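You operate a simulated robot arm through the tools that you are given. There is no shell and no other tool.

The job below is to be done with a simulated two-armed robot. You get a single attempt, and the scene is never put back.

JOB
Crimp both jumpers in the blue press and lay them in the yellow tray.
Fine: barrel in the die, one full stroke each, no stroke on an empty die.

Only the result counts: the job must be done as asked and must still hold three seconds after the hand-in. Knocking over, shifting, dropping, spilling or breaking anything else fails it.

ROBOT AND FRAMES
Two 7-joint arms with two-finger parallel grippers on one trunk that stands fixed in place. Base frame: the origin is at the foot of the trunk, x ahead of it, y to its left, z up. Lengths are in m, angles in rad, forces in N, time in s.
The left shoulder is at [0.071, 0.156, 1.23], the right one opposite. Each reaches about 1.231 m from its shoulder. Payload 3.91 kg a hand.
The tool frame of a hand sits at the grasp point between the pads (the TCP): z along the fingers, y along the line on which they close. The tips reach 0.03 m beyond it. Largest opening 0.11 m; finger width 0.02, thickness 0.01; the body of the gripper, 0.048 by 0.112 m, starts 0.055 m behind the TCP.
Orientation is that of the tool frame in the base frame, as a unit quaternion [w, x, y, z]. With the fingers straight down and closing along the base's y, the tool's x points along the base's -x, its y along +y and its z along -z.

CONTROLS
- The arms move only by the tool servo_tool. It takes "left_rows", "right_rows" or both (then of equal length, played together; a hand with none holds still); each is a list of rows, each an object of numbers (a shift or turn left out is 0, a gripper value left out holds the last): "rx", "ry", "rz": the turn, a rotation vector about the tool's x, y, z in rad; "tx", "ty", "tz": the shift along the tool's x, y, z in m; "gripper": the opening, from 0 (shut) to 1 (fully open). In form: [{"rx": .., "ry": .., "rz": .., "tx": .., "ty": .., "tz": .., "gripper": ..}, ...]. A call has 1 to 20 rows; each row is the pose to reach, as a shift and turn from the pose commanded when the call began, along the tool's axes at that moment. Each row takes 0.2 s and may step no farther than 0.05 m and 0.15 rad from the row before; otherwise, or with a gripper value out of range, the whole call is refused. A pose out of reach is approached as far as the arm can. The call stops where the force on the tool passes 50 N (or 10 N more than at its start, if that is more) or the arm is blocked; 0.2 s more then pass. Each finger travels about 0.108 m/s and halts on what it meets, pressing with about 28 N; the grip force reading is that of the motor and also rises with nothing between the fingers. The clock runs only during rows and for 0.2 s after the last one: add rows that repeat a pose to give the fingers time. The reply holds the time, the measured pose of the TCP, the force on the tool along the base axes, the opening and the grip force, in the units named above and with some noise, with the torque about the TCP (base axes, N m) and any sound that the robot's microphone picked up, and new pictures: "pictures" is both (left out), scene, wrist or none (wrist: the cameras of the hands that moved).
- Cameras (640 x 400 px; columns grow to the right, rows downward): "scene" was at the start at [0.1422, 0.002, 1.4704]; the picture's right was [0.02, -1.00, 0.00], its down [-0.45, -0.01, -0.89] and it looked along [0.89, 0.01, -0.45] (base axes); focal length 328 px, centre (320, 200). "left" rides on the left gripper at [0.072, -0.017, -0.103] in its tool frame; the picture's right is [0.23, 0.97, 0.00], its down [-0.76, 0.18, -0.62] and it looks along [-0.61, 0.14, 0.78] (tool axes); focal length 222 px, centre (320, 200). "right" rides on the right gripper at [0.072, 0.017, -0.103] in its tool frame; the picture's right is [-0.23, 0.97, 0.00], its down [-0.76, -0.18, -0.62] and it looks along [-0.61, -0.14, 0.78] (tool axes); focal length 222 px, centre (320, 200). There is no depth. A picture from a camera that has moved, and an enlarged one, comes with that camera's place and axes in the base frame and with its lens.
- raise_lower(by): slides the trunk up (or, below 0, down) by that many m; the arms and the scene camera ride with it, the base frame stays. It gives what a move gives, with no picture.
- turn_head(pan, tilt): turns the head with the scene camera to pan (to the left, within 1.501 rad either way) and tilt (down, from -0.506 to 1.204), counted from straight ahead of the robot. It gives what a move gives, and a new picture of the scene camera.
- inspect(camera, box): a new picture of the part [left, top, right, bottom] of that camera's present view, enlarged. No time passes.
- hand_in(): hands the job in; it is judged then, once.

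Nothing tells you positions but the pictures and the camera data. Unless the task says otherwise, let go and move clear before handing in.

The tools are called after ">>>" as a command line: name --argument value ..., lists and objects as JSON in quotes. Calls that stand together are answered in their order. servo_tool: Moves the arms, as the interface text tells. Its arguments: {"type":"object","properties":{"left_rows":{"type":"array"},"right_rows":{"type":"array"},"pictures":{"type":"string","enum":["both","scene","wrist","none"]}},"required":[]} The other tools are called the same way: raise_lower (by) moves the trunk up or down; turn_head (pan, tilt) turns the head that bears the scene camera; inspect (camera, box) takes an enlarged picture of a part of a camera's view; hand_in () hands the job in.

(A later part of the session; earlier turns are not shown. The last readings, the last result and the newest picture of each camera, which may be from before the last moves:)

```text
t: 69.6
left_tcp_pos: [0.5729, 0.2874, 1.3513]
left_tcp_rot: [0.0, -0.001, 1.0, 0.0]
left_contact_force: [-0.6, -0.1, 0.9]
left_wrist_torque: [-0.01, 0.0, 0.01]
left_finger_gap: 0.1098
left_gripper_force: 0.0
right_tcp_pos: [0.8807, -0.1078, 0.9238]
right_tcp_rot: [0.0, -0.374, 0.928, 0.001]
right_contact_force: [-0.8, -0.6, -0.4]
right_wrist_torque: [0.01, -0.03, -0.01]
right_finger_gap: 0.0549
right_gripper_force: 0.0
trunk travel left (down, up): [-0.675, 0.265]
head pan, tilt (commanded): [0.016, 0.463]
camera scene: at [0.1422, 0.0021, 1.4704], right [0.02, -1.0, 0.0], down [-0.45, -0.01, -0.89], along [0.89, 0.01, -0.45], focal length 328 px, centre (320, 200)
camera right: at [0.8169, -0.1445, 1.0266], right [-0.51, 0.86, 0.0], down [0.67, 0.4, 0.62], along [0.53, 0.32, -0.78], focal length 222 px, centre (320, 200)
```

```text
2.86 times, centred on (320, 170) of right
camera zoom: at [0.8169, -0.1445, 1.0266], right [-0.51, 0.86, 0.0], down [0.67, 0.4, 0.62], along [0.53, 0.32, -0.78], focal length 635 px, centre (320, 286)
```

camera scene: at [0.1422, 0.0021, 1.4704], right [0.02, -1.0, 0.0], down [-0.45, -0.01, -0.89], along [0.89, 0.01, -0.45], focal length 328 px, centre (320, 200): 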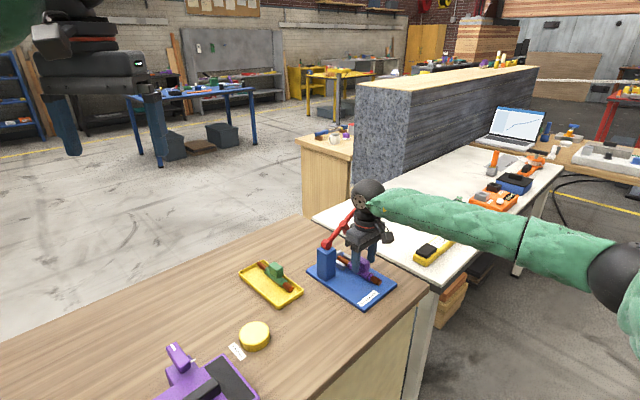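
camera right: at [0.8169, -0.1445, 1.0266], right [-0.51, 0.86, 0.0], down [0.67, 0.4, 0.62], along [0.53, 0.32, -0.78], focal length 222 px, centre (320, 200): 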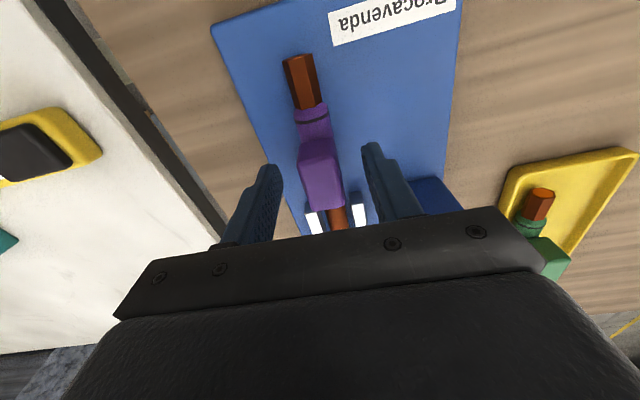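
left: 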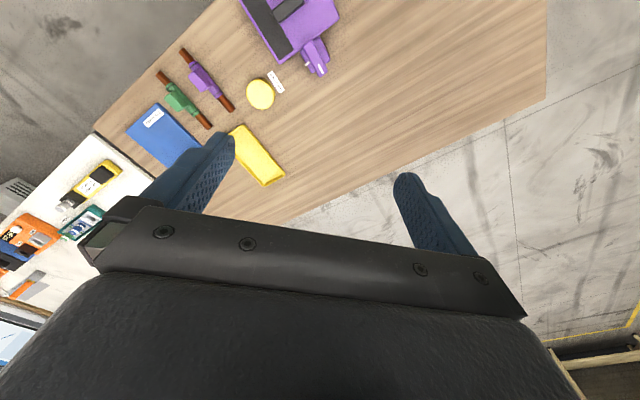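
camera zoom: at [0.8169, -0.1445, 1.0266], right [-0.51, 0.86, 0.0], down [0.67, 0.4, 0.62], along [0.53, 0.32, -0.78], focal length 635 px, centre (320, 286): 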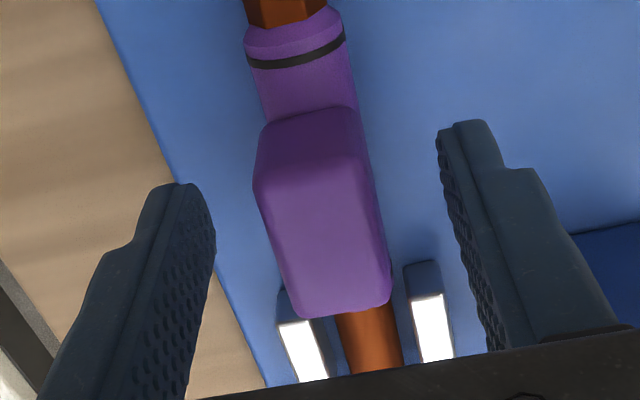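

Identical to the green's seated position. Retreating along the same path.

>>> servo_tool --right_rows '[{"tz": -0.015}, {"tz": -0.035}, {"tz": -0.055}, {"tx": 0.03, "tz": -0.085}, {"tx": 0.06, "tz": -0.115}, {"tx": 0.08, "tz": -0.155}, {"tx": 0.08, "tz": -0.2}, {"tx": 0.08, "tz": -0.24}]' --pictures "both"

>>> inspect --camera "right" --box '[240, 100, 400, 240]'

>>> inspect --camera "scene" --box '[310, 170, 430, 290]'

```text
t: 71.4
left_tcp_pos: [0.5725, 0.2868, 1.3515]
left_tcp_rot: [0.0, -0.001, 1.0, 0.0]
left_contact_force: [0.4, -0.7, 0.5]
left_wrist_torque: [0.01, 0.02, -0.02]
left_finger_gap: 0.1102
left_gripper_force: 0.0
right_tcp_pos: [0.8233, -0.1649, 1.1637]
right_tcp_rot: [-0.001, -0.374, 0.928, 0.001]
right_contact_force: [0.7, -0.4, 0.5]
right_wrist_torque: [-0.01, 0.01, 0.0]
right_finger_gap: 0.055
right_gripper_force: 0.0
trunk travel left (down, up): [-0.675, 0.265]
head pan, tilt (commanded): [0.016, 0.463]
camera scene: at [0.1417, 0.0025, 1.4703], right [0.02, -1.0, 0.0], down [-0.45, -0.01, -0.89], along [0.89, 0.01, -0.45], focal length 328 px, centre (320, 200)
camera right: at [0.7595, -0.202, 1.2668], right [-0.51, 0.86, 0.0], down [0.67, 0.4, 0.62], along [0.53, 0.32, -0.78], focal length 222 px, centre (320, 200)
```

scene: 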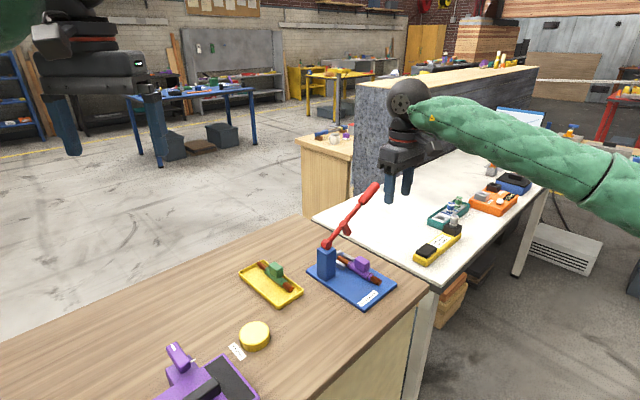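
right: 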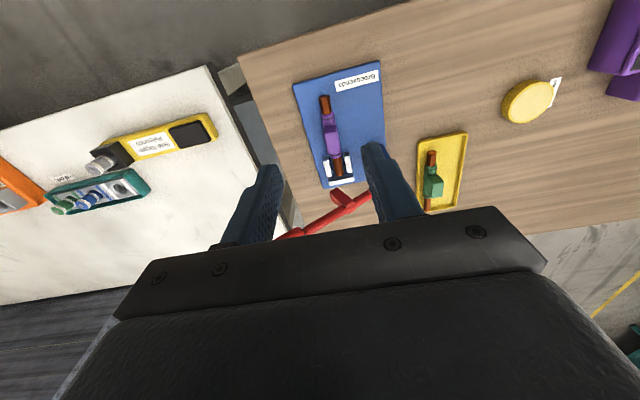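

```text
2.86 times, centred on (320, 170) of right
camera zoom: at [0.7595, -0.202, 1.2668], right [-0.51, 0.86, 0.0], down [0.67, 0.4, 0.62], along [0.53, 0.32, -0.78], focal length 635 px, centre (320, 286)
```

zoom: 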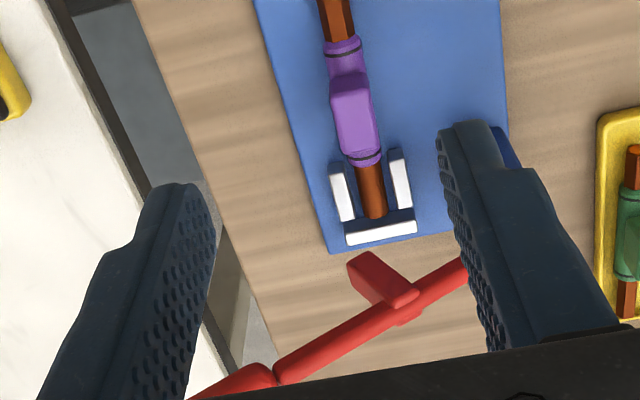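

```text
3.33 times, centred on (370, 230) of scene
camera zoom: at [0.1417, 0.0025, 1.4703], right [0.02, -1.0, 0.0], down [-0.45, -0.01, -0.89], along [0.89, 0.01, -0.45], focal length 1094 px, centre (153, 100)
```

zoom: 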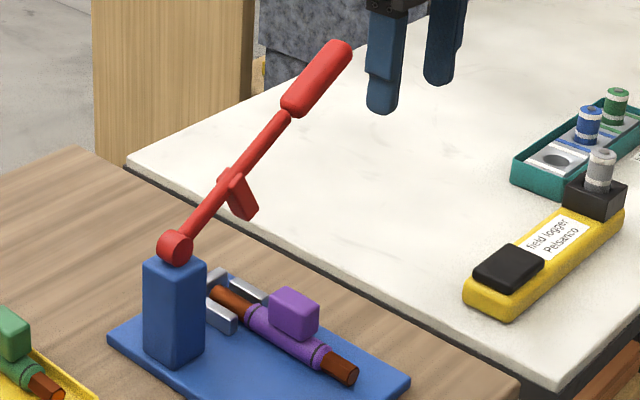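

Purple is seated like the green was, lever untouched. Swinging over to the handle as before, with fingertips set to the 14 mm saddle.

>>> servo_tool --right_rows '[{"tx": -0.013, "ty": -0.0086, "rz": 0.1295}, {"tx": -0.026, "ty": -0.0171, "rz": 0.259}, {"tx": -0.039, "ty": -0.0257, "rz": 0.3886}, {"tx": -0.0519, "ty": -0.0342, "rz": 0.5181}, {"tx": -0.0649, "ty": -0.0428, "rz": 0.6476}, {"tx": -0.0779, "ty": -0.0514, "rz": 0.7771}, {"tx": -0.0909, "ty": -0.0599, "rz": 0.9066}, {"tx": -0.1039, "ty": -0.0685, "rz": 1.0361}, {"tx": -0.1169, "ty": -0.077, "rz": 1.1657, "gripper": 0.4}, {"tx": -0.1298, "ty": -0.0856, "rz": 1.2952, "gripper": 0.3}, {"tx": -0.1428, "ty": -0.0941, "tz": 0.005, "rz": 1.4247, "gripper": 0.2}, {"tx": -0.1558, "ty": -0.1027, "tz": 0.013, "rz": 1.5542, "gripper": 0.127}, {"tx": -0.1558, "ty": -0.1027, "tz": 0.0187, "rz": 1.5542, "gripper": 0.127}, {"tx": -0.1558, "ty": -0.1027, "tz": 0.0187, "rz": 1.5542, "gripper": 0.127}]' --pictures "both"

>>> inspect --camera "right" --box '[220, 80, 420, 230]'

>>> inspect --camera "scene" --box '[310, 150, 430, 290]'

```text
t: 74.4
left_tcp_pos: [0.5734, 0.2883, 1.3508]
left_tcp_rot: [-0.001, -0.001, 1.0, 0.0]
left_contact_force: [0.0, -0.6, 0.8]
left_wrist_torque: [-0.01, -0.01, 0.0]
left_finger_gap: 0.1099
left_gripper_force: 0.1
right_tcp_pos: [1.007, -0.1293, 1.1445]
right_tcp_rot: [-0.001, 0.384, 0.923, 0.0]
right_contact_force: [-0.3, -0.1, -0.4]
right_wrist_torque: [0.02, 0.01, 0.01]
right_finger_gap: 0.014
right_gripper_force: 0.0
trunk travel left (down, up): [-0.675, 0.265]
head pan, tilt (commanded): [0.016, 0.463]
camera scene: at [0.1424, 0.0024, 1.4704], right [0.02, -1.0, 0.0], down [-0.45, -0.01, -0.89], along [0.89, 0.01, -0.45], focal length 328 px, centre (320, 200)
camera right: at [0.9682, -0.0652, 1.2481], right [0.85, 0.53, 0.0], down [0.41, -0.67, 0.62], along [0.33, -0.53, -0.78], focal length 222 px, centre (320, 200)
```

scene: 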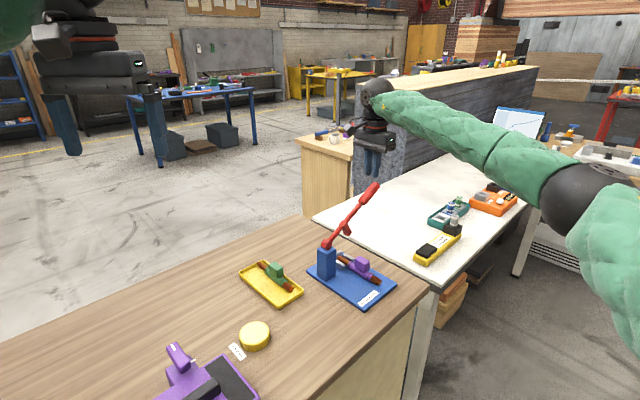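
right: 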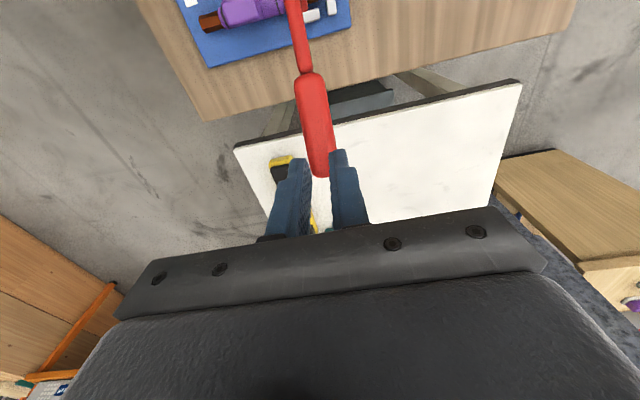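

```text
2.67 times, centred on (320, 155) of right
camera zoom: at [0.9682, -0.0652, 1.2481], right [0.85, 0.53, 0.0], down [0.41, -0.67, 0.62], along [0.33, -0.53, -0.78], focal length 592 px, centre (320, 320)
```

zoom: 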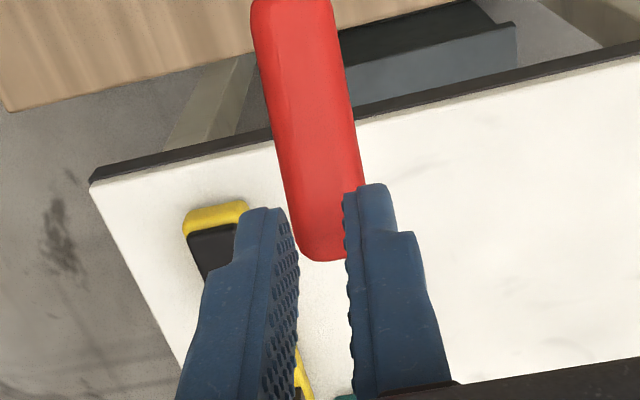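

```text
2.86 times, centred on (370, 220) of scene
camera zoom: at [0.1424, 0.0024, 1.4704], right [0.02, -1.0, 0.0], down [-0.45, -0.01, -0.89], along [0.89, 0.01, -0.45], focal length 938 px, centre (177, 143)
```

zoom: 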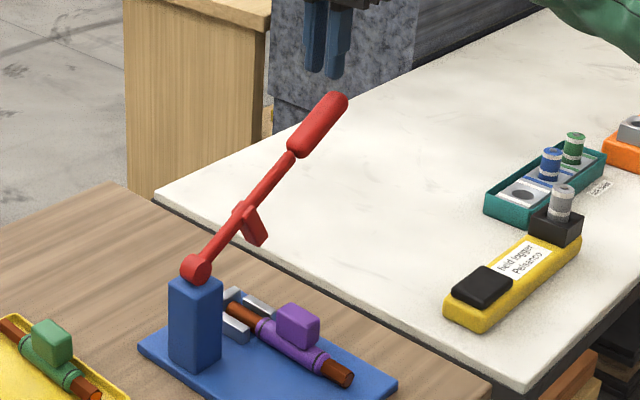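

The view matches the first stroke's start. Descending to the handle top.

>>> servo_tool --right_rows '[{"ty": -0.0005, "tz": 0.015}, {"ty": -0.0005, "tz": 0.027}, {"ty": -0.0005, "tz": 0.031}, {"ty": -0.0005, "tz": 0.0335}, {"ty": -0.0005, "tz": 0.0335}]' --pictures "wrist"

>>> inspect --camera "right" --box '[220, 80, 420, 230]'

```text
t: 75.6
left_tcp_pos: [0.5727, 0.2881, 1.3523]
left_tcp_rot: [0.0, -0.001, 1.0, 0.001]
left_contact_force: [-0.3, -0.6, 1.2]
left_wrist_torque: [0.0, -0.02, 0.03]
left_finger_gap: 0.1104
left_gripper_force: 0.0
right_tcp_pos: [1.0069, -0.1302, 1.1114]
right_tcp_rot: [-0.001, 0.384, 0.923, 0.0]
right_contact_force: [0.5, -0.2, -0.1]
right_wrist_torque: [0.02, -0.02, -0.01]
right_finger_gap: 0.0137
right_gripper_force: 0.0
trunk travel left (down, up): [-0.675, 0.265]
head pan, tilt (commanded): [0.016, 0.463]
camera right: at [0.9678, -0.0661, 1.2146], right [0.85, 0.53, 0.0], down [0.41, -0.67, 0.62], along [0.33, -0.53, -0.78], focal length 222 px, centre (320, 200)
```

right: 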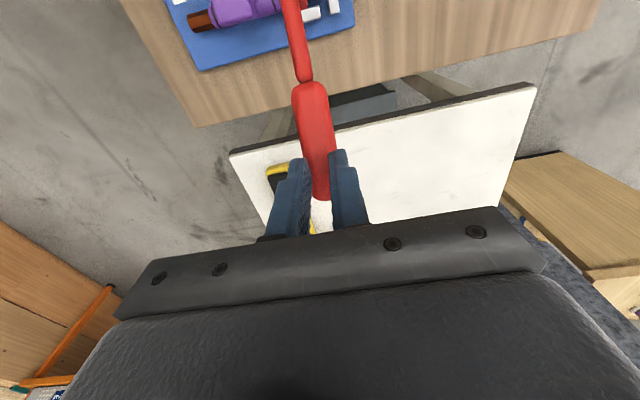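

```text
2.67 times, centred on (320, 155) of right
camera zoom: at [0.9678, -0.0661, 1.2146], right [0.85, 0.53, 0.0], down [0.41, -0.67, 0.62], along [0.33, -0.53, -0.78], focal length 592 px, centre (320, 320)
```

zoom: 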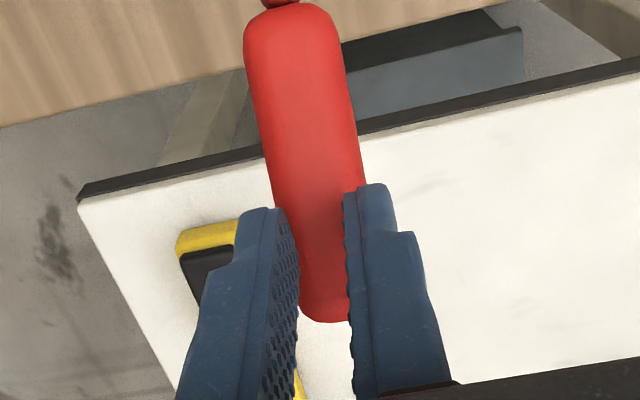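

Now the second stroke along the same arc, in one continuous slow motion down to the end stop.

>>> servo_tool --right_rows '[{"tx": -0.0033, "tz": 0.0055}, {"tx": -0.0067, "tz": 0.0111}, {"tx": -0.01, "tz": 0.0175}, {"tx": -0.0134, "tz": 0.0242}, {"tx": -0.0163, "tz": 0.031}, {"tx": -0.0192, "tz": 0.0378}, {"tx": -0.0217, "tz": 0.0447}, {"tx": -0.024, "tz": 0.0517}, {"tx": -0.026, "tz": 0.0589}, {"tx": -0.0279, "tz": 0.0661}, {"tx": -0.0294, "tz": 0.0733}, {"tx": -0.0307, "tz": 0.0806}, {"tx": -0.0314, "tz": 0.0856}, {"tx": -0.032, "tz": 0.0906}, {"tx": -0.0326, "tz": 0.0952}, {"tx": -0.0329, "tz": 0.1001}, {"tx": -0.0332, "tz": 0.1051}, {"tx": -0.0333, "tz": 0.11}]' --pictures "both"

>>> inspect --camera "scene" --box '[325, 225, 385, 285]'

>>> inspect --camera "scene" --box '[310, 190, 410, 290]'

```text
t: 79.2
left_tcp_pos: [0.5699, 0.2878, 1.3525]
left_tcp_rot: [-0.001, -0.001, 1.0, 0.0]
left_contact_force: [0.7, 0.8, -0.1]
left_wrist_torque: [0.0, 0.0, 0.01]
left_finger_gap: 0.1103
left_gripper_force: 0.0
right_tcp_pos: [1.0314, -0.152, 1.0179]
right_tcp_rot: [0.004, 0.384, 0.923, 0.005]
right_contact_force: [-6.9, 0.7, 23.1]
right_wrist_torque: [-0.33, 0.24, -0.13]
right_finger_gap: 0.0161
right_gripper_force: 2.2
trunk travel left (down, up): [-0.675, 0.265]
head pan, tilt (commanded): [0.016, 0.463]
stopped in row 18 (right hand): the force on the tool passed its limit at 56 N (the readings are from after the stop); the commanded pose is now the measured one
camera scene: at [0.1398, 0.0027, 1.4705], right [0.02, -1.0, 0.0], down [-0.45, -0.01, -0.9], along [0.9, 0.01, -0.45], focal length 328 px, centre (320, 200)
camera right: at [0.9902, -0.0881, 1.1215], right [0.85, 0.53, 0.01], down [0.4, -0.67, 0.62], along [0.34, -0.53, -0.78], focal length 222 px, centre (320, 200)
```

scene: 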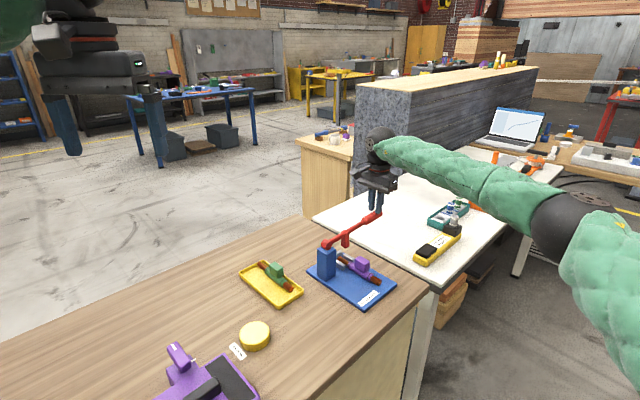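
right: 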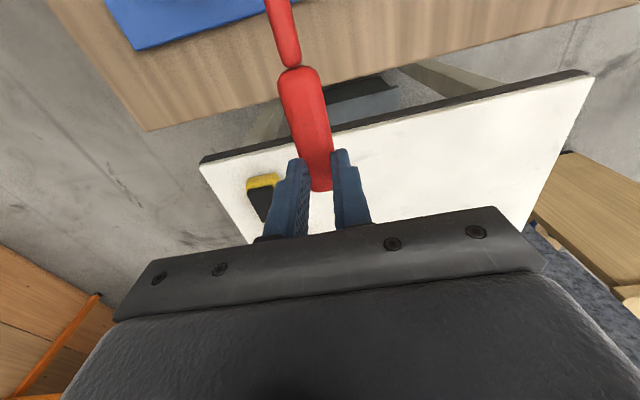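

```text
6.67 times, centred on (355, 255) of scene
camera zoom: at [0.1398, 0.0027, 1.4705], right [0.02, -1.0, 0.0], down [-0.45, -0.01, -0.9], along [0.9, 0.01, -0.45], focal length 2187 px, centre (87, -167)
```

zoom: 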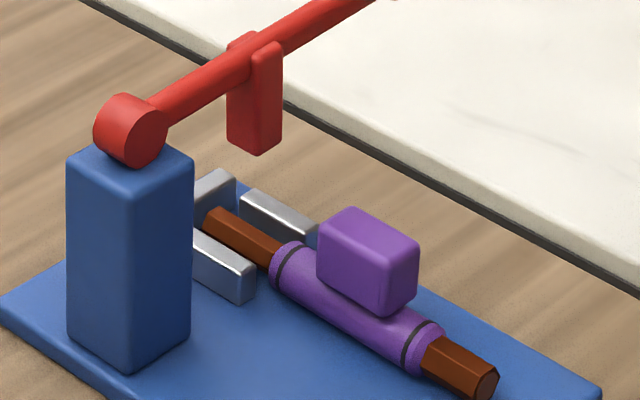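

```text
4.00 times, centred on (360, 240) of scene
camera zoom: at [0.1398, 0.0027, 1.4705], right [0.02, -1.0, 0.0], down [-0.45, -0.01, -0.9], along [0.9, 0.01, -0.45], focal length 1312 px, centre (160, 40)
```

zoom: 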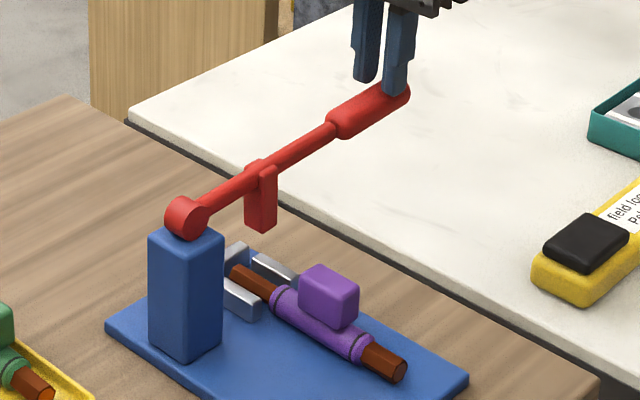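

The purple barrel now also shows hex facets, and the lever stopped at the same end position. Letting the lever up along the arc and clear.

>>> servo_tool --right_rows '[{"tx": 0.0009, "tz": -0.0073}, {"tx": 0.0019, "tz": -0.0146}, {"tx": 0.0033, "tz": -0.0219}, {"tx": 0.0047, "tz": -0.0291}, {"tx": 0.0066, "tz": -0.0363}, {"tx": 0.0086, "tz": -0.0435}, {"tx": 0.011, "tz": -0.0505}, {"tx": 0.0134, "tz": -0.0574}, {"tx": 0.0163, "tz": -0.0642}, {"tx": 0.0192, "tz": -0.071}, {"tx": 0.0226, "tz": -0.0775}, {"tx": 0.0259, "tz": -0.0841}, {"tx": 0.0291, "tz": -0.0905}, {"tx": 0.0326, "tz": -0.098}, {"tx": 0.0326, "tz": -0.118}, {"tx": 0.0326, "tz": -0.143}]' --pictures "both"

>>> inspect --camera "scene" --box '[310, 170, 430, 290]'

>>> inspect --camera "scene" --box '[325, 235, 395, 300]'

```text
t: 82.6
left_tcp_pos: [0.5722, 0.2869, 1.3519]
left_tcp_rot: [0.001, 0.0, 1.0, 0.0]
left_contact_force: [-0.5, 0.3, -0.6]
left_wrist_torque: [-0.02, -0.02, -0.02]
left_finger_gap: 0.1102
left_gripper_force: 0.1
right_tcp_pos: [1.0083, -0.1304, 1.158]
right_tcp_rot: [0.003, 0.384, 0.923, 0.002]
right_contact_force: [0.2, 0.2, -0.1]
right_wrist_torque: [0.0, -0.03, 0.05]
right_finger_gap: 0.0139
right_gripper_force: 0.0
trunk travel left (down, up): [-0.675, 0.265]
head pan, tilt (commanded): [0.016, 0.463]
camera scene: at [0.1417, 0.0024, 1.4704], right [0.02, -1.0, 0.0], down [-0.45, -0.01, -0.89], along [0.89, 0.01, -0.45], focal length 328 px, centre (320, 200)
camera right: at [0.9677, -0.0668, 1.2604], right [0.85, 0.53, 0.01], down [0.41, -0.67, 0.62], along [0.33, -0.53, -0.78], focal length 222 px, centre (320, 200)
```

scene: 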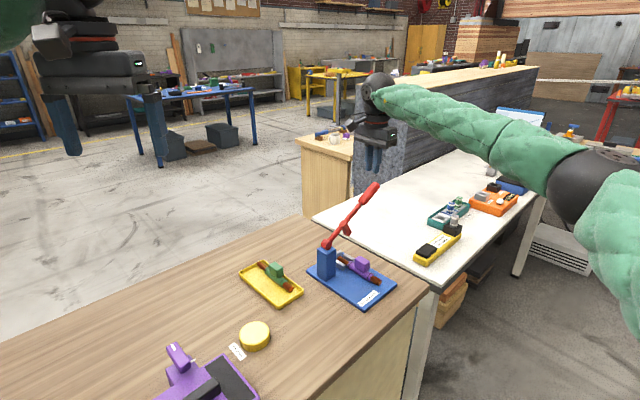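
right: 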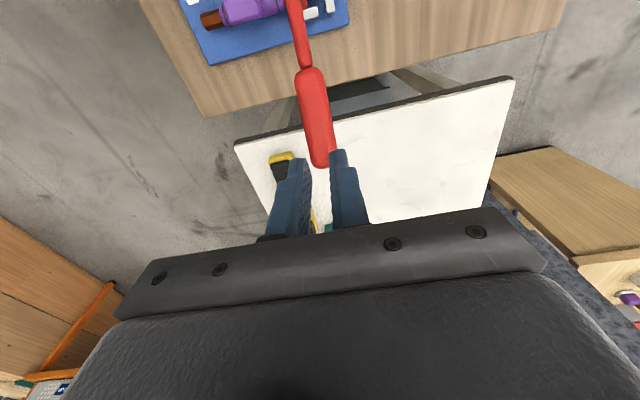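

```text
3.33 times, centred on (370, 230) of scene
camera zoom: at [0.1417, 0.0024, 1.4704], right [0.02, -1.0, 0.0], down [-0.45, -0.01, -0.89], along [0.89, 0.01, -0.45], focal length 1094 px, centre (153, 100)
```

zoom: 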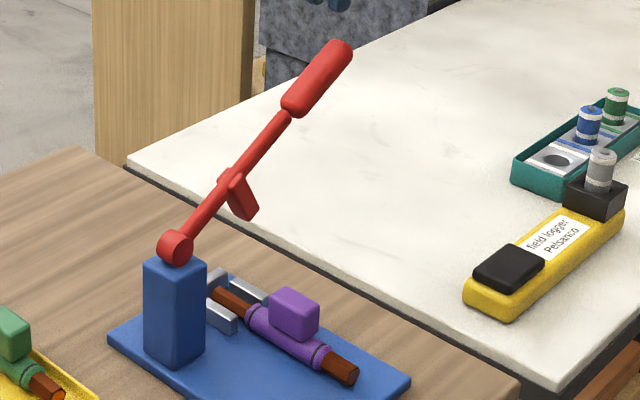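

```text
6.15 times, centred on (360, 268) of scene
camera zoom: at [0.1417, 0.0024, 1.4704], right [0.02, -1.0, 0.0], down [-0.45, -0.01, -0.89], along [0.89, 0.01, -0.45], focal length 2019 px, centre (74, -215)
```

zoom: 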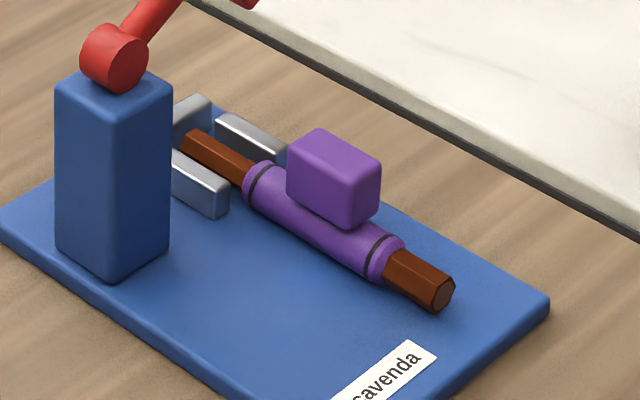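

Both crimps done; the lever is at rest. Swinging back behind the die to fetch the purple jumper.

>>> servo_tool --right_rows '[{"tx": 0.0089, "ty": -0.0127, "tz": -0.005, "rz": -0.1297, "gripper": 0.127}, {"tx": 0.0179, "ty": -0.0253, "tz": -0.005, "rz": -0.2595, "gripper": 0.127}, {"tx": 0.0268, "ty": -0.038, "tz": -0.005, "rz": -0.3892, "gripper": 0.127}, {"tx": 0.0358, "ty": -0.0506, "tz": -0.005, "rz": -0.5189, "gripper": 0.127}, {"tx": 0.0447, "ty": -0.0633, "tz": -0.005, "rz": -0.6487, "gripper": 0.127}, {"tx": 0.0537, "ty": -0.076, "tz": -0.005, "rz": -0.7784, "gripper": 0.127}, {"tx": 0.0626, "ty": -0.0886, "tz": -0.005, "rz": -0.9081, "gripper": 0.127}, {"tx": 0.0715, "ty": -0.1013, "tz": -0.005, "rz": -1.0379, "gripper": 0.2}, {"tx": 0.0805, "ty": -0.1139, "tz": -0.005, "rz": -1.1676, "gripper": 0.3}, {"tx": 0.0894, "ty": -0.1266, "tz": -0.005, "rz": -1.2973, "gripper": 0.4}, {"tx": 0.0984, "ty": -0.1392, "tz": -0.005, "rz": -1.4271, "gripper": 0.5}, {"tx": 0.1073, "ty": -0.1519, "tz": -0.005, "rz": -1.5568, "gripper": 0.5}, {"tx": 0.1073, "ty": -0.1519, "tz": -0.005, "rz": -1.5568, "gripper": 0.5}]' --pictures "both"

>>> inspect --camera "right" --box '[240, 70, 400, 230]'

```text
t: 85.4
left_tcp_pos: [0.5728, 0.2875, 1.3508]
left_tcp_rot: [-0.001, -0.001, 1.0, -0.001]
left_contact_force: [-0.8, 0.3, 0.6]
left_wrist_torque: [0.01, 0.02, -0.02]
left_finger_gap: 0.11
left_gripper_force: 0.0
right_tcp_pos: [0.824, -0.1605, 1.1599]
right_tcp_rot: [0.004, -0.375, 0.927, 0.0]
right_contact_force: [0.4, -0.3, -0.2]
right_wrist_torque: [-0.02, 0.0, -0.03]
right_finger_gap: 0.0547
right_gripper_force: 0.0
trunk travel left (down, up): [-0.675, 0.265]
head pan, tilt (commanded): [0.016, 0.463]
camera scene: at [0.1426, 0.0024, 1.4703], right [0.02, -1.0, 0.0], down [-0.45, -0.01, -0.89], along [0.89, 0.01, -0.45], focal length 328 px, centre (320, 200)
camera right: at [0.7603, -0.1984, 1.2619], right [-0.51, 0.86, 0.0], down [0.67, 0.4, 0.63], along [0.54, 0.32, -0.78], focal length 222 px, centre (320, 200)
```

scene: 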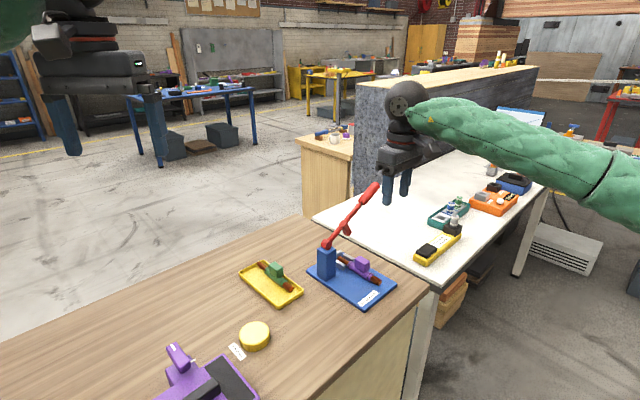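
right: 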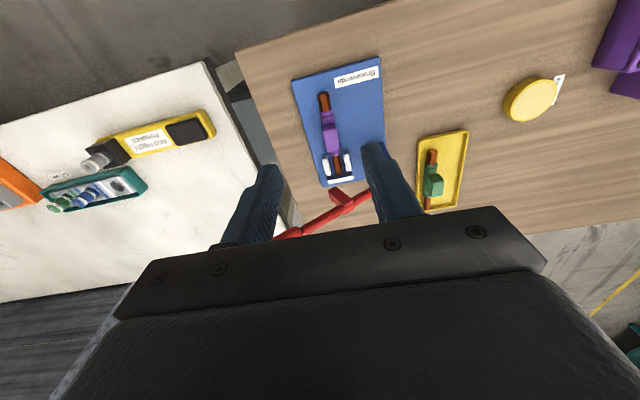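

```text
2.50 times, centred on (320, 150) of right
camera zoom: at [0.7603, -0.1984, 1.2619], right [-0.51, 0.86, 0.0], down [0.67, 0.4, 0.63], along [0.54, 0.32, -0.78], focal length 555 px, centre (320, 325)
```

zoom: 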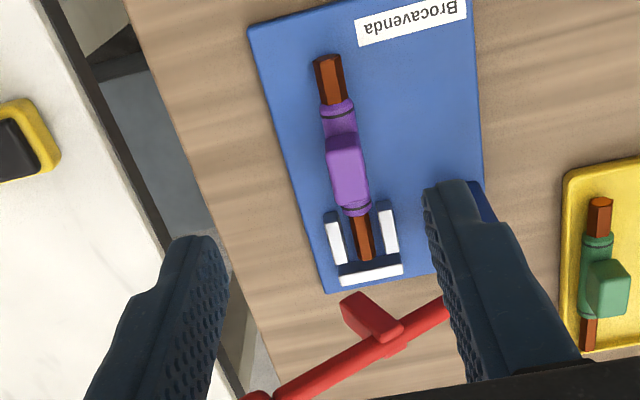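

>>> servo_tool --right_rows '[{"tz": 0.04, "rx": -0.0025, "ry": 0.0033}, {"tz": 0.08, "rx": -0.005, "ry": 0.0067}, {"tx": -0.02, "tz": 0.11, "rx": -0.005, "ry": 0.0067}, {"tx": -0.045, "tz": 0.14, "rx": -0.005, "ry": 0.0067}, {"tx": -0.07, "ty": 0.0003, "tz": 0.165, "rx": -0.005, "ry": 0.0067}, {"tx": -0.0777, "ty": 0.0003, "tz": 0.185, "rx": -0.005, "ry": 0.0067}, {"tx": -0.0777, "ty": 0.0003, "tz": 0.185, "rx": -0.005, "ry": 0.0067}]' --pictures "wrist"

>>> inspect --camera "right" --box '[240, 70, 400, 230]'

>>> inspect --camera "scene" --box '[310, 200, 410, 290]'

```text
t: 87.0
left_tcp_pos: [0.5726, 0.2874, 1.3518]
left_tcp_rot: [0.0, -0.001, 1.0, 0.0]
left_contact_force: [0.1, -0.1, 0.0]
left_wrist_torque: [0.0, -0.04, -0.02]
left_finger_gap: 0.1102
left_gripper_force: 0.1
right_tcp_pos: [0.8805, -0.107, 0.9761]
right_tcp_rot: [0.0, -0.375, 0.927, 0.002]
right_contact_force: [-0.2, 0.2, -0.2]
right_wrist_torque: [0.0, 0.0, 0.0]
right_finger_gap: 0.055
right_gripper_force: 0.1
trunk travel left (down, up): [-0.675, 0.265]
head pan, tilt (commanded): [0.016, 0.463]
camera right: at [0.817, -0.1445, 1.0794], right [-0.51, 0.86, 0.0], down [0.67, 0.4, 0.62], along [0.53, 0.32, -0.78], focal length 222 px, centre (320, 200)
```

right: 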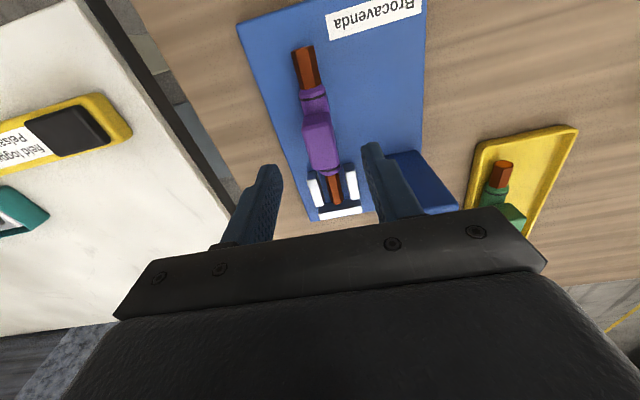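

```text
2.50 times, centred on (320, 150) of right
camera zoom: at [0.817, -0.1445, 1.0794], right [-0.51, 0.86, 0.0], down [0.67, 0.4, 0.62], along [0.53, 0.32, -0.78], focal length 555 px, centre (320, 325)
```

zoom: 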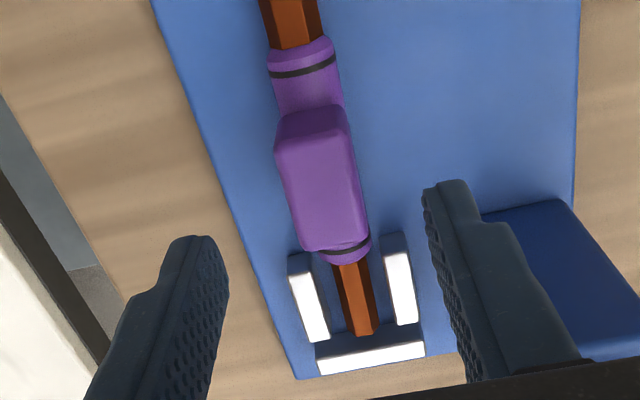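

```text
4.44 times, centred on (360, 245) of scene
camera zoom: at [0.142, 0.0022, 1.4704], right [0.02, -1.0, 0.0], down [-0.45, -0.01, -0.89], along [0.89, 0.01, -0.45], focal length 1458 px, centre (142, 0)
```

zoom: 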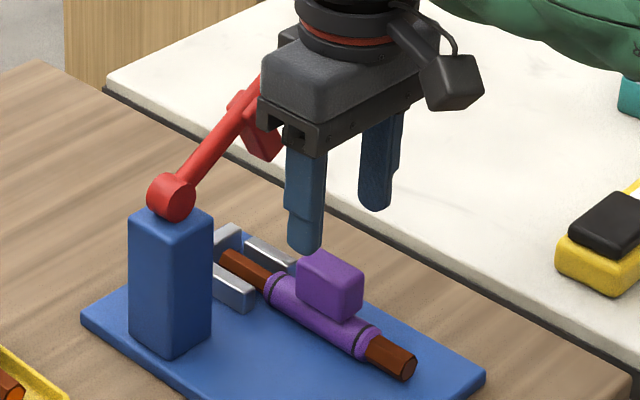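

Identical geometry to the green pick. Descending and gripping the purple jumper.

>>> servo_tool --right_rows '[{"tz": 0.015}, {"tz": 0.03}, {"tz": 0.045}, {"tz": 0.052}, {"tz": 0.052, "gripper": 0.4}, {"tz": 0.052, "gripper": 0.3}, {"tz": 0.052, "gripper": 0.2}, {"tz": 0.052, "gripper": 0.1}, {"tz": 0.052, "gripper": 0.0}, {"tz": 0.052, "gripper": 0.0}]' --pictures "wrist"

>>> inspect --camera "right" --box '[240, 70, 400, 230]'

```text
t: 89.2
left_tcp_pos: [0.5728, 0.2868, 1.351]
left_tcp_rot: [-0.001, 0.0, 1.0, 0.0]
left_contact_force: [0.0, 0.2, 0.3]
left_wrist_torque: [-0.04, -0.02, 0.02]
left_finger_gap: 0.1103
left_gripper_force: 0.1
right_tcp_pos: [0.8818, -0.1058, 0.9242]
right_tcp_rot: [-0.001, -0.375, 0.927, 0.001]
right_contact_force: [-0.1, -0.1, 0.7]
right_wrist_torque: [0.04, -0.01, 0.02]
right_finger_gap: 0.0234
right_gripper_force: 27.6
trunk travel left (down, up): [-0.675, 0.265]
head pan, tilt (commanded): [0.016, 0.463]
camera right: at [0.8179, -0.1434, 1.0267], right [-0.51, 0.86, 0.0], down [0.67, 0.4, 0.62], along [0.53, 0.32, -0.78], focal length 222 px, centre (320, 200)
```

right: 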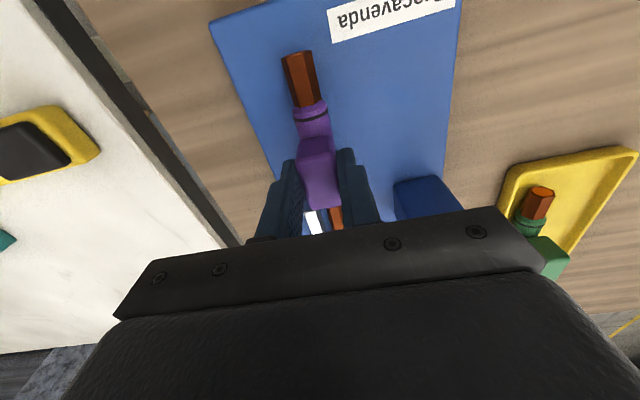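

```text
2.50 times, centred on (320, 150) of right
camera zoom: at [0.8179, -0.1434, 1.0267], right [-0.51, 0.86, 0.0], down [0.67, 0.4, 0.62], along [0.53, 0.32, -0.78], focal length 555 px, centre (320, 325)
```

zoom: 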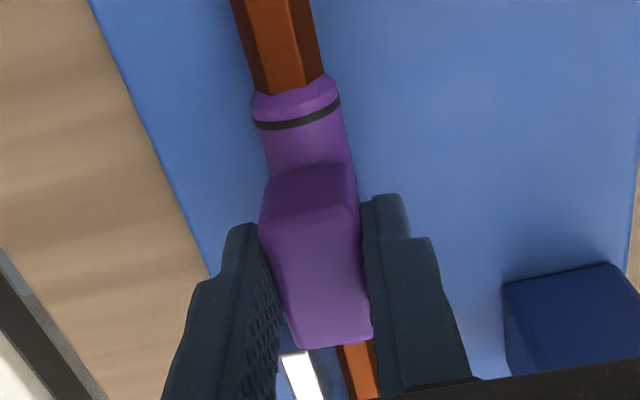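

Purple gripped. Lifting out of the die, backing out, and rising as before.

>>> servo_tool --right_rows '[{"tz": -0.012, "gripper": 0.0}, {"tz": -0.026, "gripper": 0.0}, {"tz": -0.038, "gripper": 0.0}, {"tx": 0.012, "tz": -0.04, "gripper": 0.0}, {"tx": 0.03, "tz": -0.04, "gripper": 0.0}, {"tx": 0.05, "tz": -0.045, "gripper": 0.0}, {"tx": 0.068, "tz": -0.075, "gripper": 0.0}, {"tx": 0.068, "tz": -0.11, "gripper": 0.0}, {"tx": 0.068, "tz": -0.135, "gripper": 0.0}, {"tx": 0.068, "tz": -0.135, "gripper": 0.0}]' --pictures "both"

>>> inspect --camera "scene" --box '[310, 190, 420, 290]'

```text
t: 91.4
left_tcp_pos: [0.574, 0.2865, 1.3516]
left_tcp_rot: [-0.001, 0.0, 1.0, 0.0]
left_contact_force: [0.1, -0.3, -0.4]
left_wrist_torque: [-0.01, 0.0, -0.02]
left_finger_gap: 0.1103
left_gripper_force: 0.1
right_tcp_pos: [0.8314, -0.1545, 1.0573]
right_tcp_rot: [-0.001, -0.375, 0.927, 0.001]
right_contact_force: [-0.1, 0.2, -0.7]
right_wrist_torque: [-0.01, 0.02, -0.03]
right_finger_gap: 0.0231
right_gripper_force: 28.3
trunk travel left (down, up): [-0.675, 0.265]
head pan, tilt (commanded): [0.016, 0.463]
camera scene: at [0.1425, 0.0019, 1.4704], right [0.02, -1.0, 0.0], down [-0.45, -0.01, -0.89], along [0.89, 0.01, -0.45], focal length 328 px, centre (320, 200)
camera right: at [0.7672, -0.1919, 1.1608], right [-0.51, 0.86, 0.0], down [0.67, 0.4, 0.62], along [0.53, 0.32, -0.78], focal length 222 px, centre (320, 200)
```

scene: 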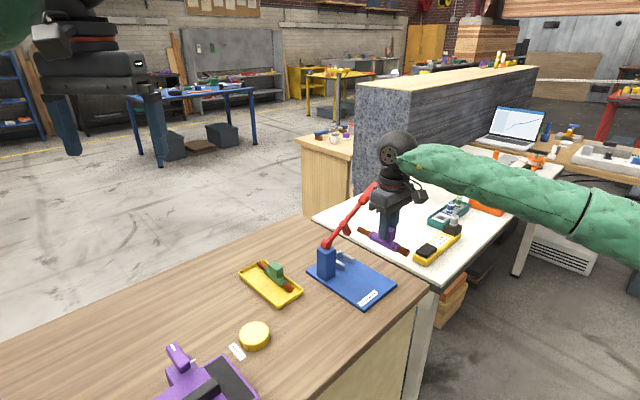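
right: 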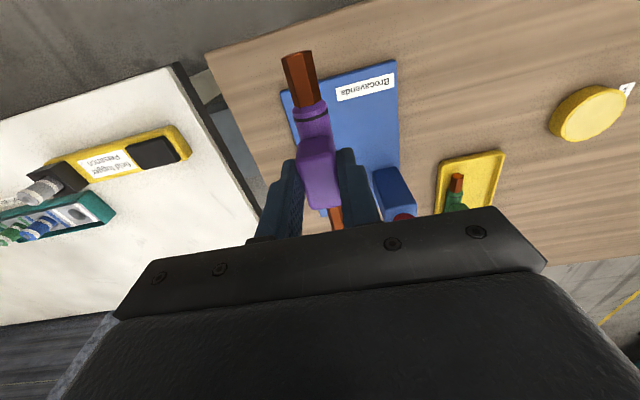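

```text
4.00 times, centred on (365, 240) of scene
camera zoom: at [0.1425, 0.0019, 1.4704], right [0.02, -1.0, 0.0], down [-0.45, -0.01, -0.89], along [0.89, 0.01, -0.45], focal length 1312 px, centre (140, 40)
```

zoom: 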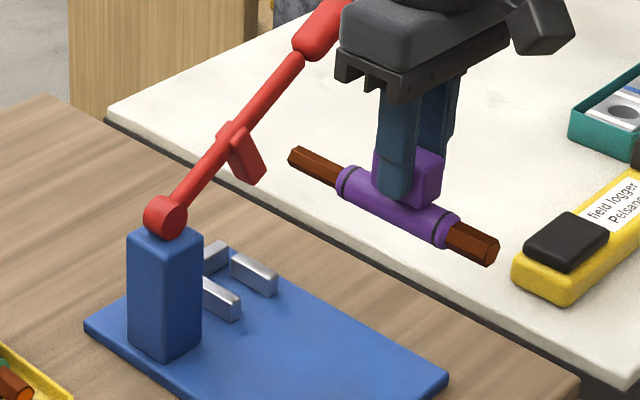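

Purple is out, crimped on both ends. Carrying it across to the tray's free left half.

>>> servo_tool --right_rows '[{"ty": 0.035, "gripper": 0.0}, {"ty": 0.075, "gripper": 0.0}, {"ty": 0.115, "gripper": 0.0}, {"ty": 0.155, "gripper": 0.0}, {"ty": 0.195, "gripper": 0.0}, {"ty": 0.227, "gripper": 0.0}, {"ty": 0.227, "tx": -0.04, "gripper": 0.0}, {"ty": 0.227, "tx": -0.08, "gripper": 0.0}, {"ty": 0.227, "tx": -0.12, "gripper": 0.0}, {"ty": 0.227, "tx": -0.12, "gripper": 0.0}]' --pictures "both"

>>> inspect --camera "right" --box '[200, 20, 440, 240]'

>>> inspect --camera "scene" --box '[220, 210, 360, 330]'

```text
t: 93.6
left_tcp_pos: [0.5734, 0.2857, 1.353]
left_tcp_rot: [-0.001, -0.001, 1.0, 0.0]
left_contact_force: [0.2, 0.4, 0.3]
left_wrist_torque: [0.0, -0.02, -0.03]
left_finger_gap: 0.1099
left_gripper_force: 0.3
right_tcp_pos: [0.7602, 0.0957, 1.0587]
right_tcp_rot: [0.001, -0.375, 0.927, 0.001]
right_contact_force: [-0.3, -0.4, -0.7]
right_wrist_torque: [0.01, -0.01, 0.03]
right_finger_gap: 0.0229
right_gripper_force: 27.2
trunk travel left (down, up): [-0.675, 0.265]
head pan, tilt (commanded): [0.016, 0.463]
camera scene: at [0.142, 0.001, 1.4704], right [0.02, -1.0, 0.0], down [-0.45, -0.01, -0.89], along [0.89, 0.02, -0.45], focal length 328 px, centre (320, 200)
camera right: at [0.6969, 0.0569, 1.1619], right [-0.51, 0.86, 0.0], down [0.67, 0.4, 0.62], along [0.53, 0.32, -0.78], focal length 222 px, centre (320, 200)
```

scene: 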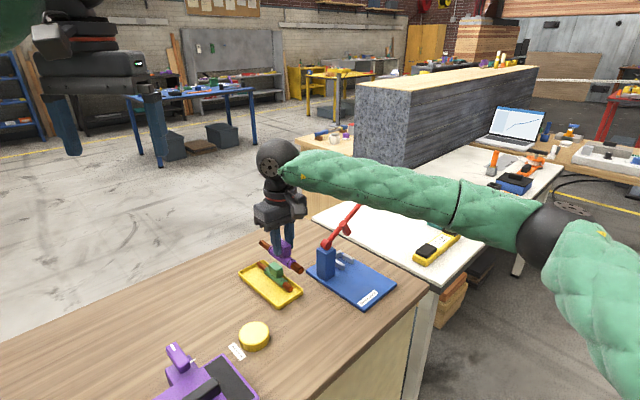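
right: 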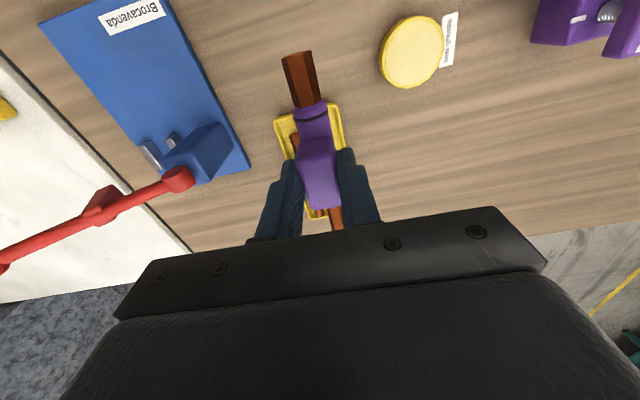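

```text
1.82 times, centred on (320, 130) of right
camera zoom: at [0.6969, 0.0569, 1.1619], right [-0.51, 0.86, 0.0], down [0.67, 0.4, 0.62], along [0.53, 0.32, -0.78], focal length 404 px, centre (320, 327)
```

zoom: 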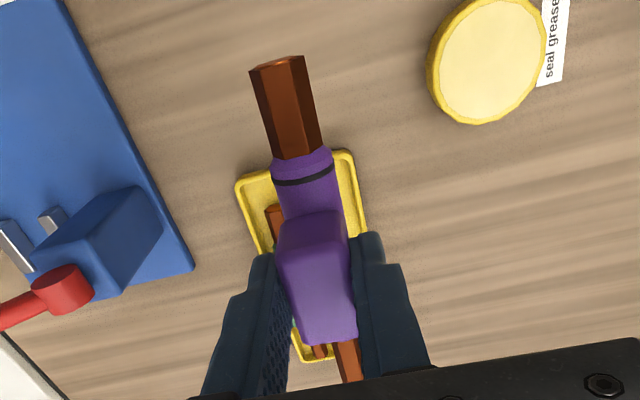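

```text
3.33 times, centred on (290, 270) of scene
camera zoom: at [0.142, 0.001, 1.4704], right [0.02, -1.0, 0.0], down [-0.45, -0.01, -0.89], along [0.89, 0.02, -0.45], focal length 1094 px, centre (420, -33)
```

zoom: 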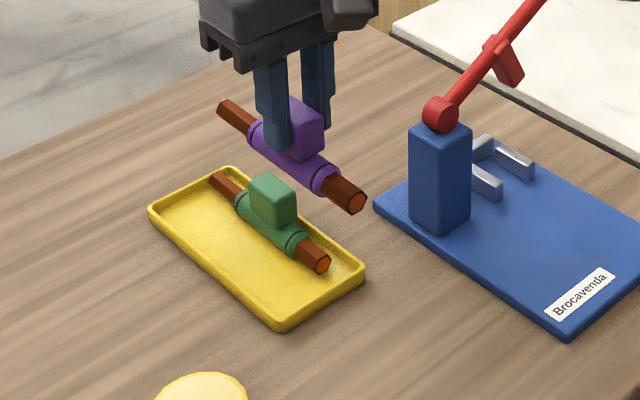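

>>> servo_tool --right_rows '[{"tx": -0.033, "gripper": 0.0}, {"tx": -0.066, "gripper": 0.0}, {"tx": -0.0988, "ty": -0.0005, "gripper": 0.0}, {"tx": -0.0988, "ty": -0.0005, "tz": 0.035, "gripper": 0.0}, {"tx": -0.0988, "ty": -0.0005, "tz": 0.068, "gripper": 0.0}, {"tx": -0.0988, "ty": -0.0005, "tz": 0.068, "gripper": 0.0}, {"tx": -0.0988, "ty": -0.0005, "tz": 0.068, "gripper": 0.0}]' --pictures "both"

>>> inspect --camera "right" --box '[220, 20, 440, 240]'

>>> inspect --camera "scene" --box '[220, 220, 340, 320]'

```text
t: 95.2
left_tcp_pos: [0.5731, 0.2875, 1.3516]
left_tcp_rot: [-0.001, 0.0, 1.0, 0.0]
left_contact_force: [0.9, 0.0, -0.2]
left_wrist_torque: [-0.01, 0.02, 0.01]
left_finger_gap: 0.1103
left_gripper_force: 0.0
right_tcp_pos: [0.8313, 0.1638, 0.9921]
right_tcp_rot: [0.0, -0.375, 0.927, 0.001]
right_contact_force: [-0.1, 0.6, -0.8]
right_wrist_torque: [0.03, -0.03, 0.0]
right_finger_gap: 0.0229
right_gripper_force: 27.7
trunk travel left (down, up): [-0.675, 0.265]
head pan, tilt (commanded): [0.016, 0.463]
camera scene: at [0.1425, 0.002, 1.4704], right [0.02, -1.0, 0.0], down [-0.45, -0.01, -0.89], along [0.89, 0.01, -0.45], focal length 328 px, centre (320, 200)
camera right: at [0.7679, 0.1252, 1.0946], right [-0.51, 0.86, 0.0], down [0.67, 0.4, 0.62], along [0.53, 0.32, -0.78], focal length 222 px, centre (320, 200)
```

scene: 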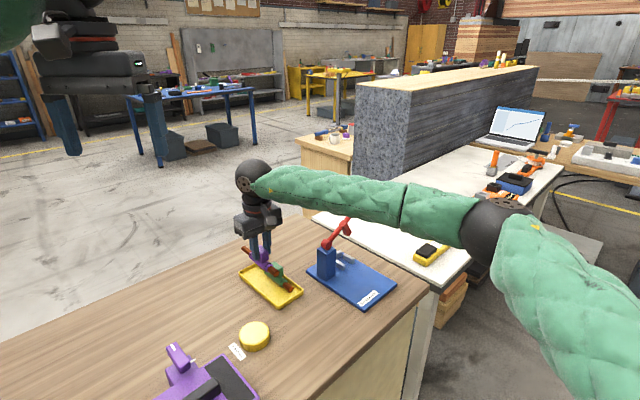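
right: 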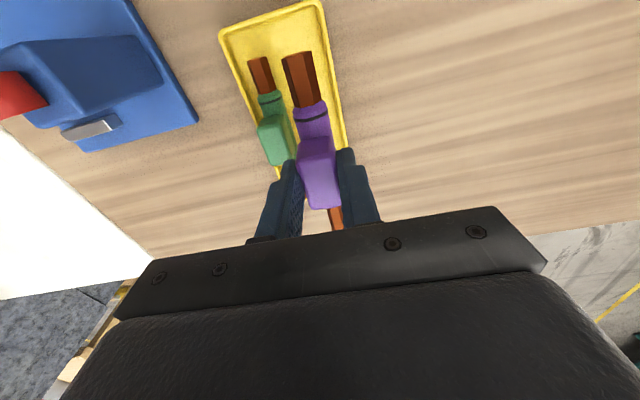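

```text
1.82 times, centred on (330, 130) of right
camera zoom: at [0.7679, 0.1252, 1.0946], right [-0.51, 0.86, 0.0], down [0.67, 0.4, 0.62], along [0.53, 0.32, -0.78], focal length 404 px, centre (302, 327)
```

zoom: 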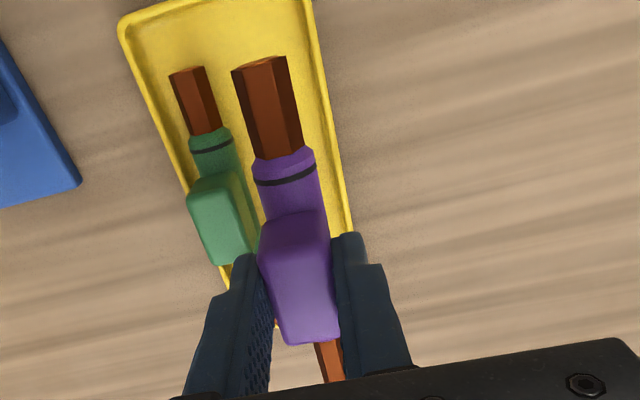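

```text
4.00 times, centred on (280, 270) of scene
camera zoom: at [0.1425, 0.002, 1.4704], right [0.02, -1.0, 0.0], down [-0.45, -0.01, -0.89], along [0.89, 0.01, -0.45], focal length 1312 px, centre (480, -80)
```

zoom: 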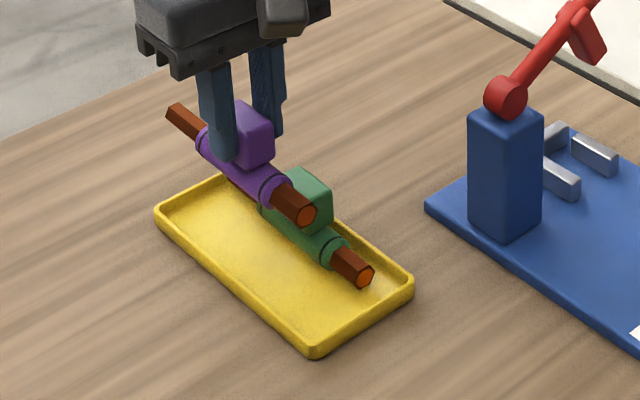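

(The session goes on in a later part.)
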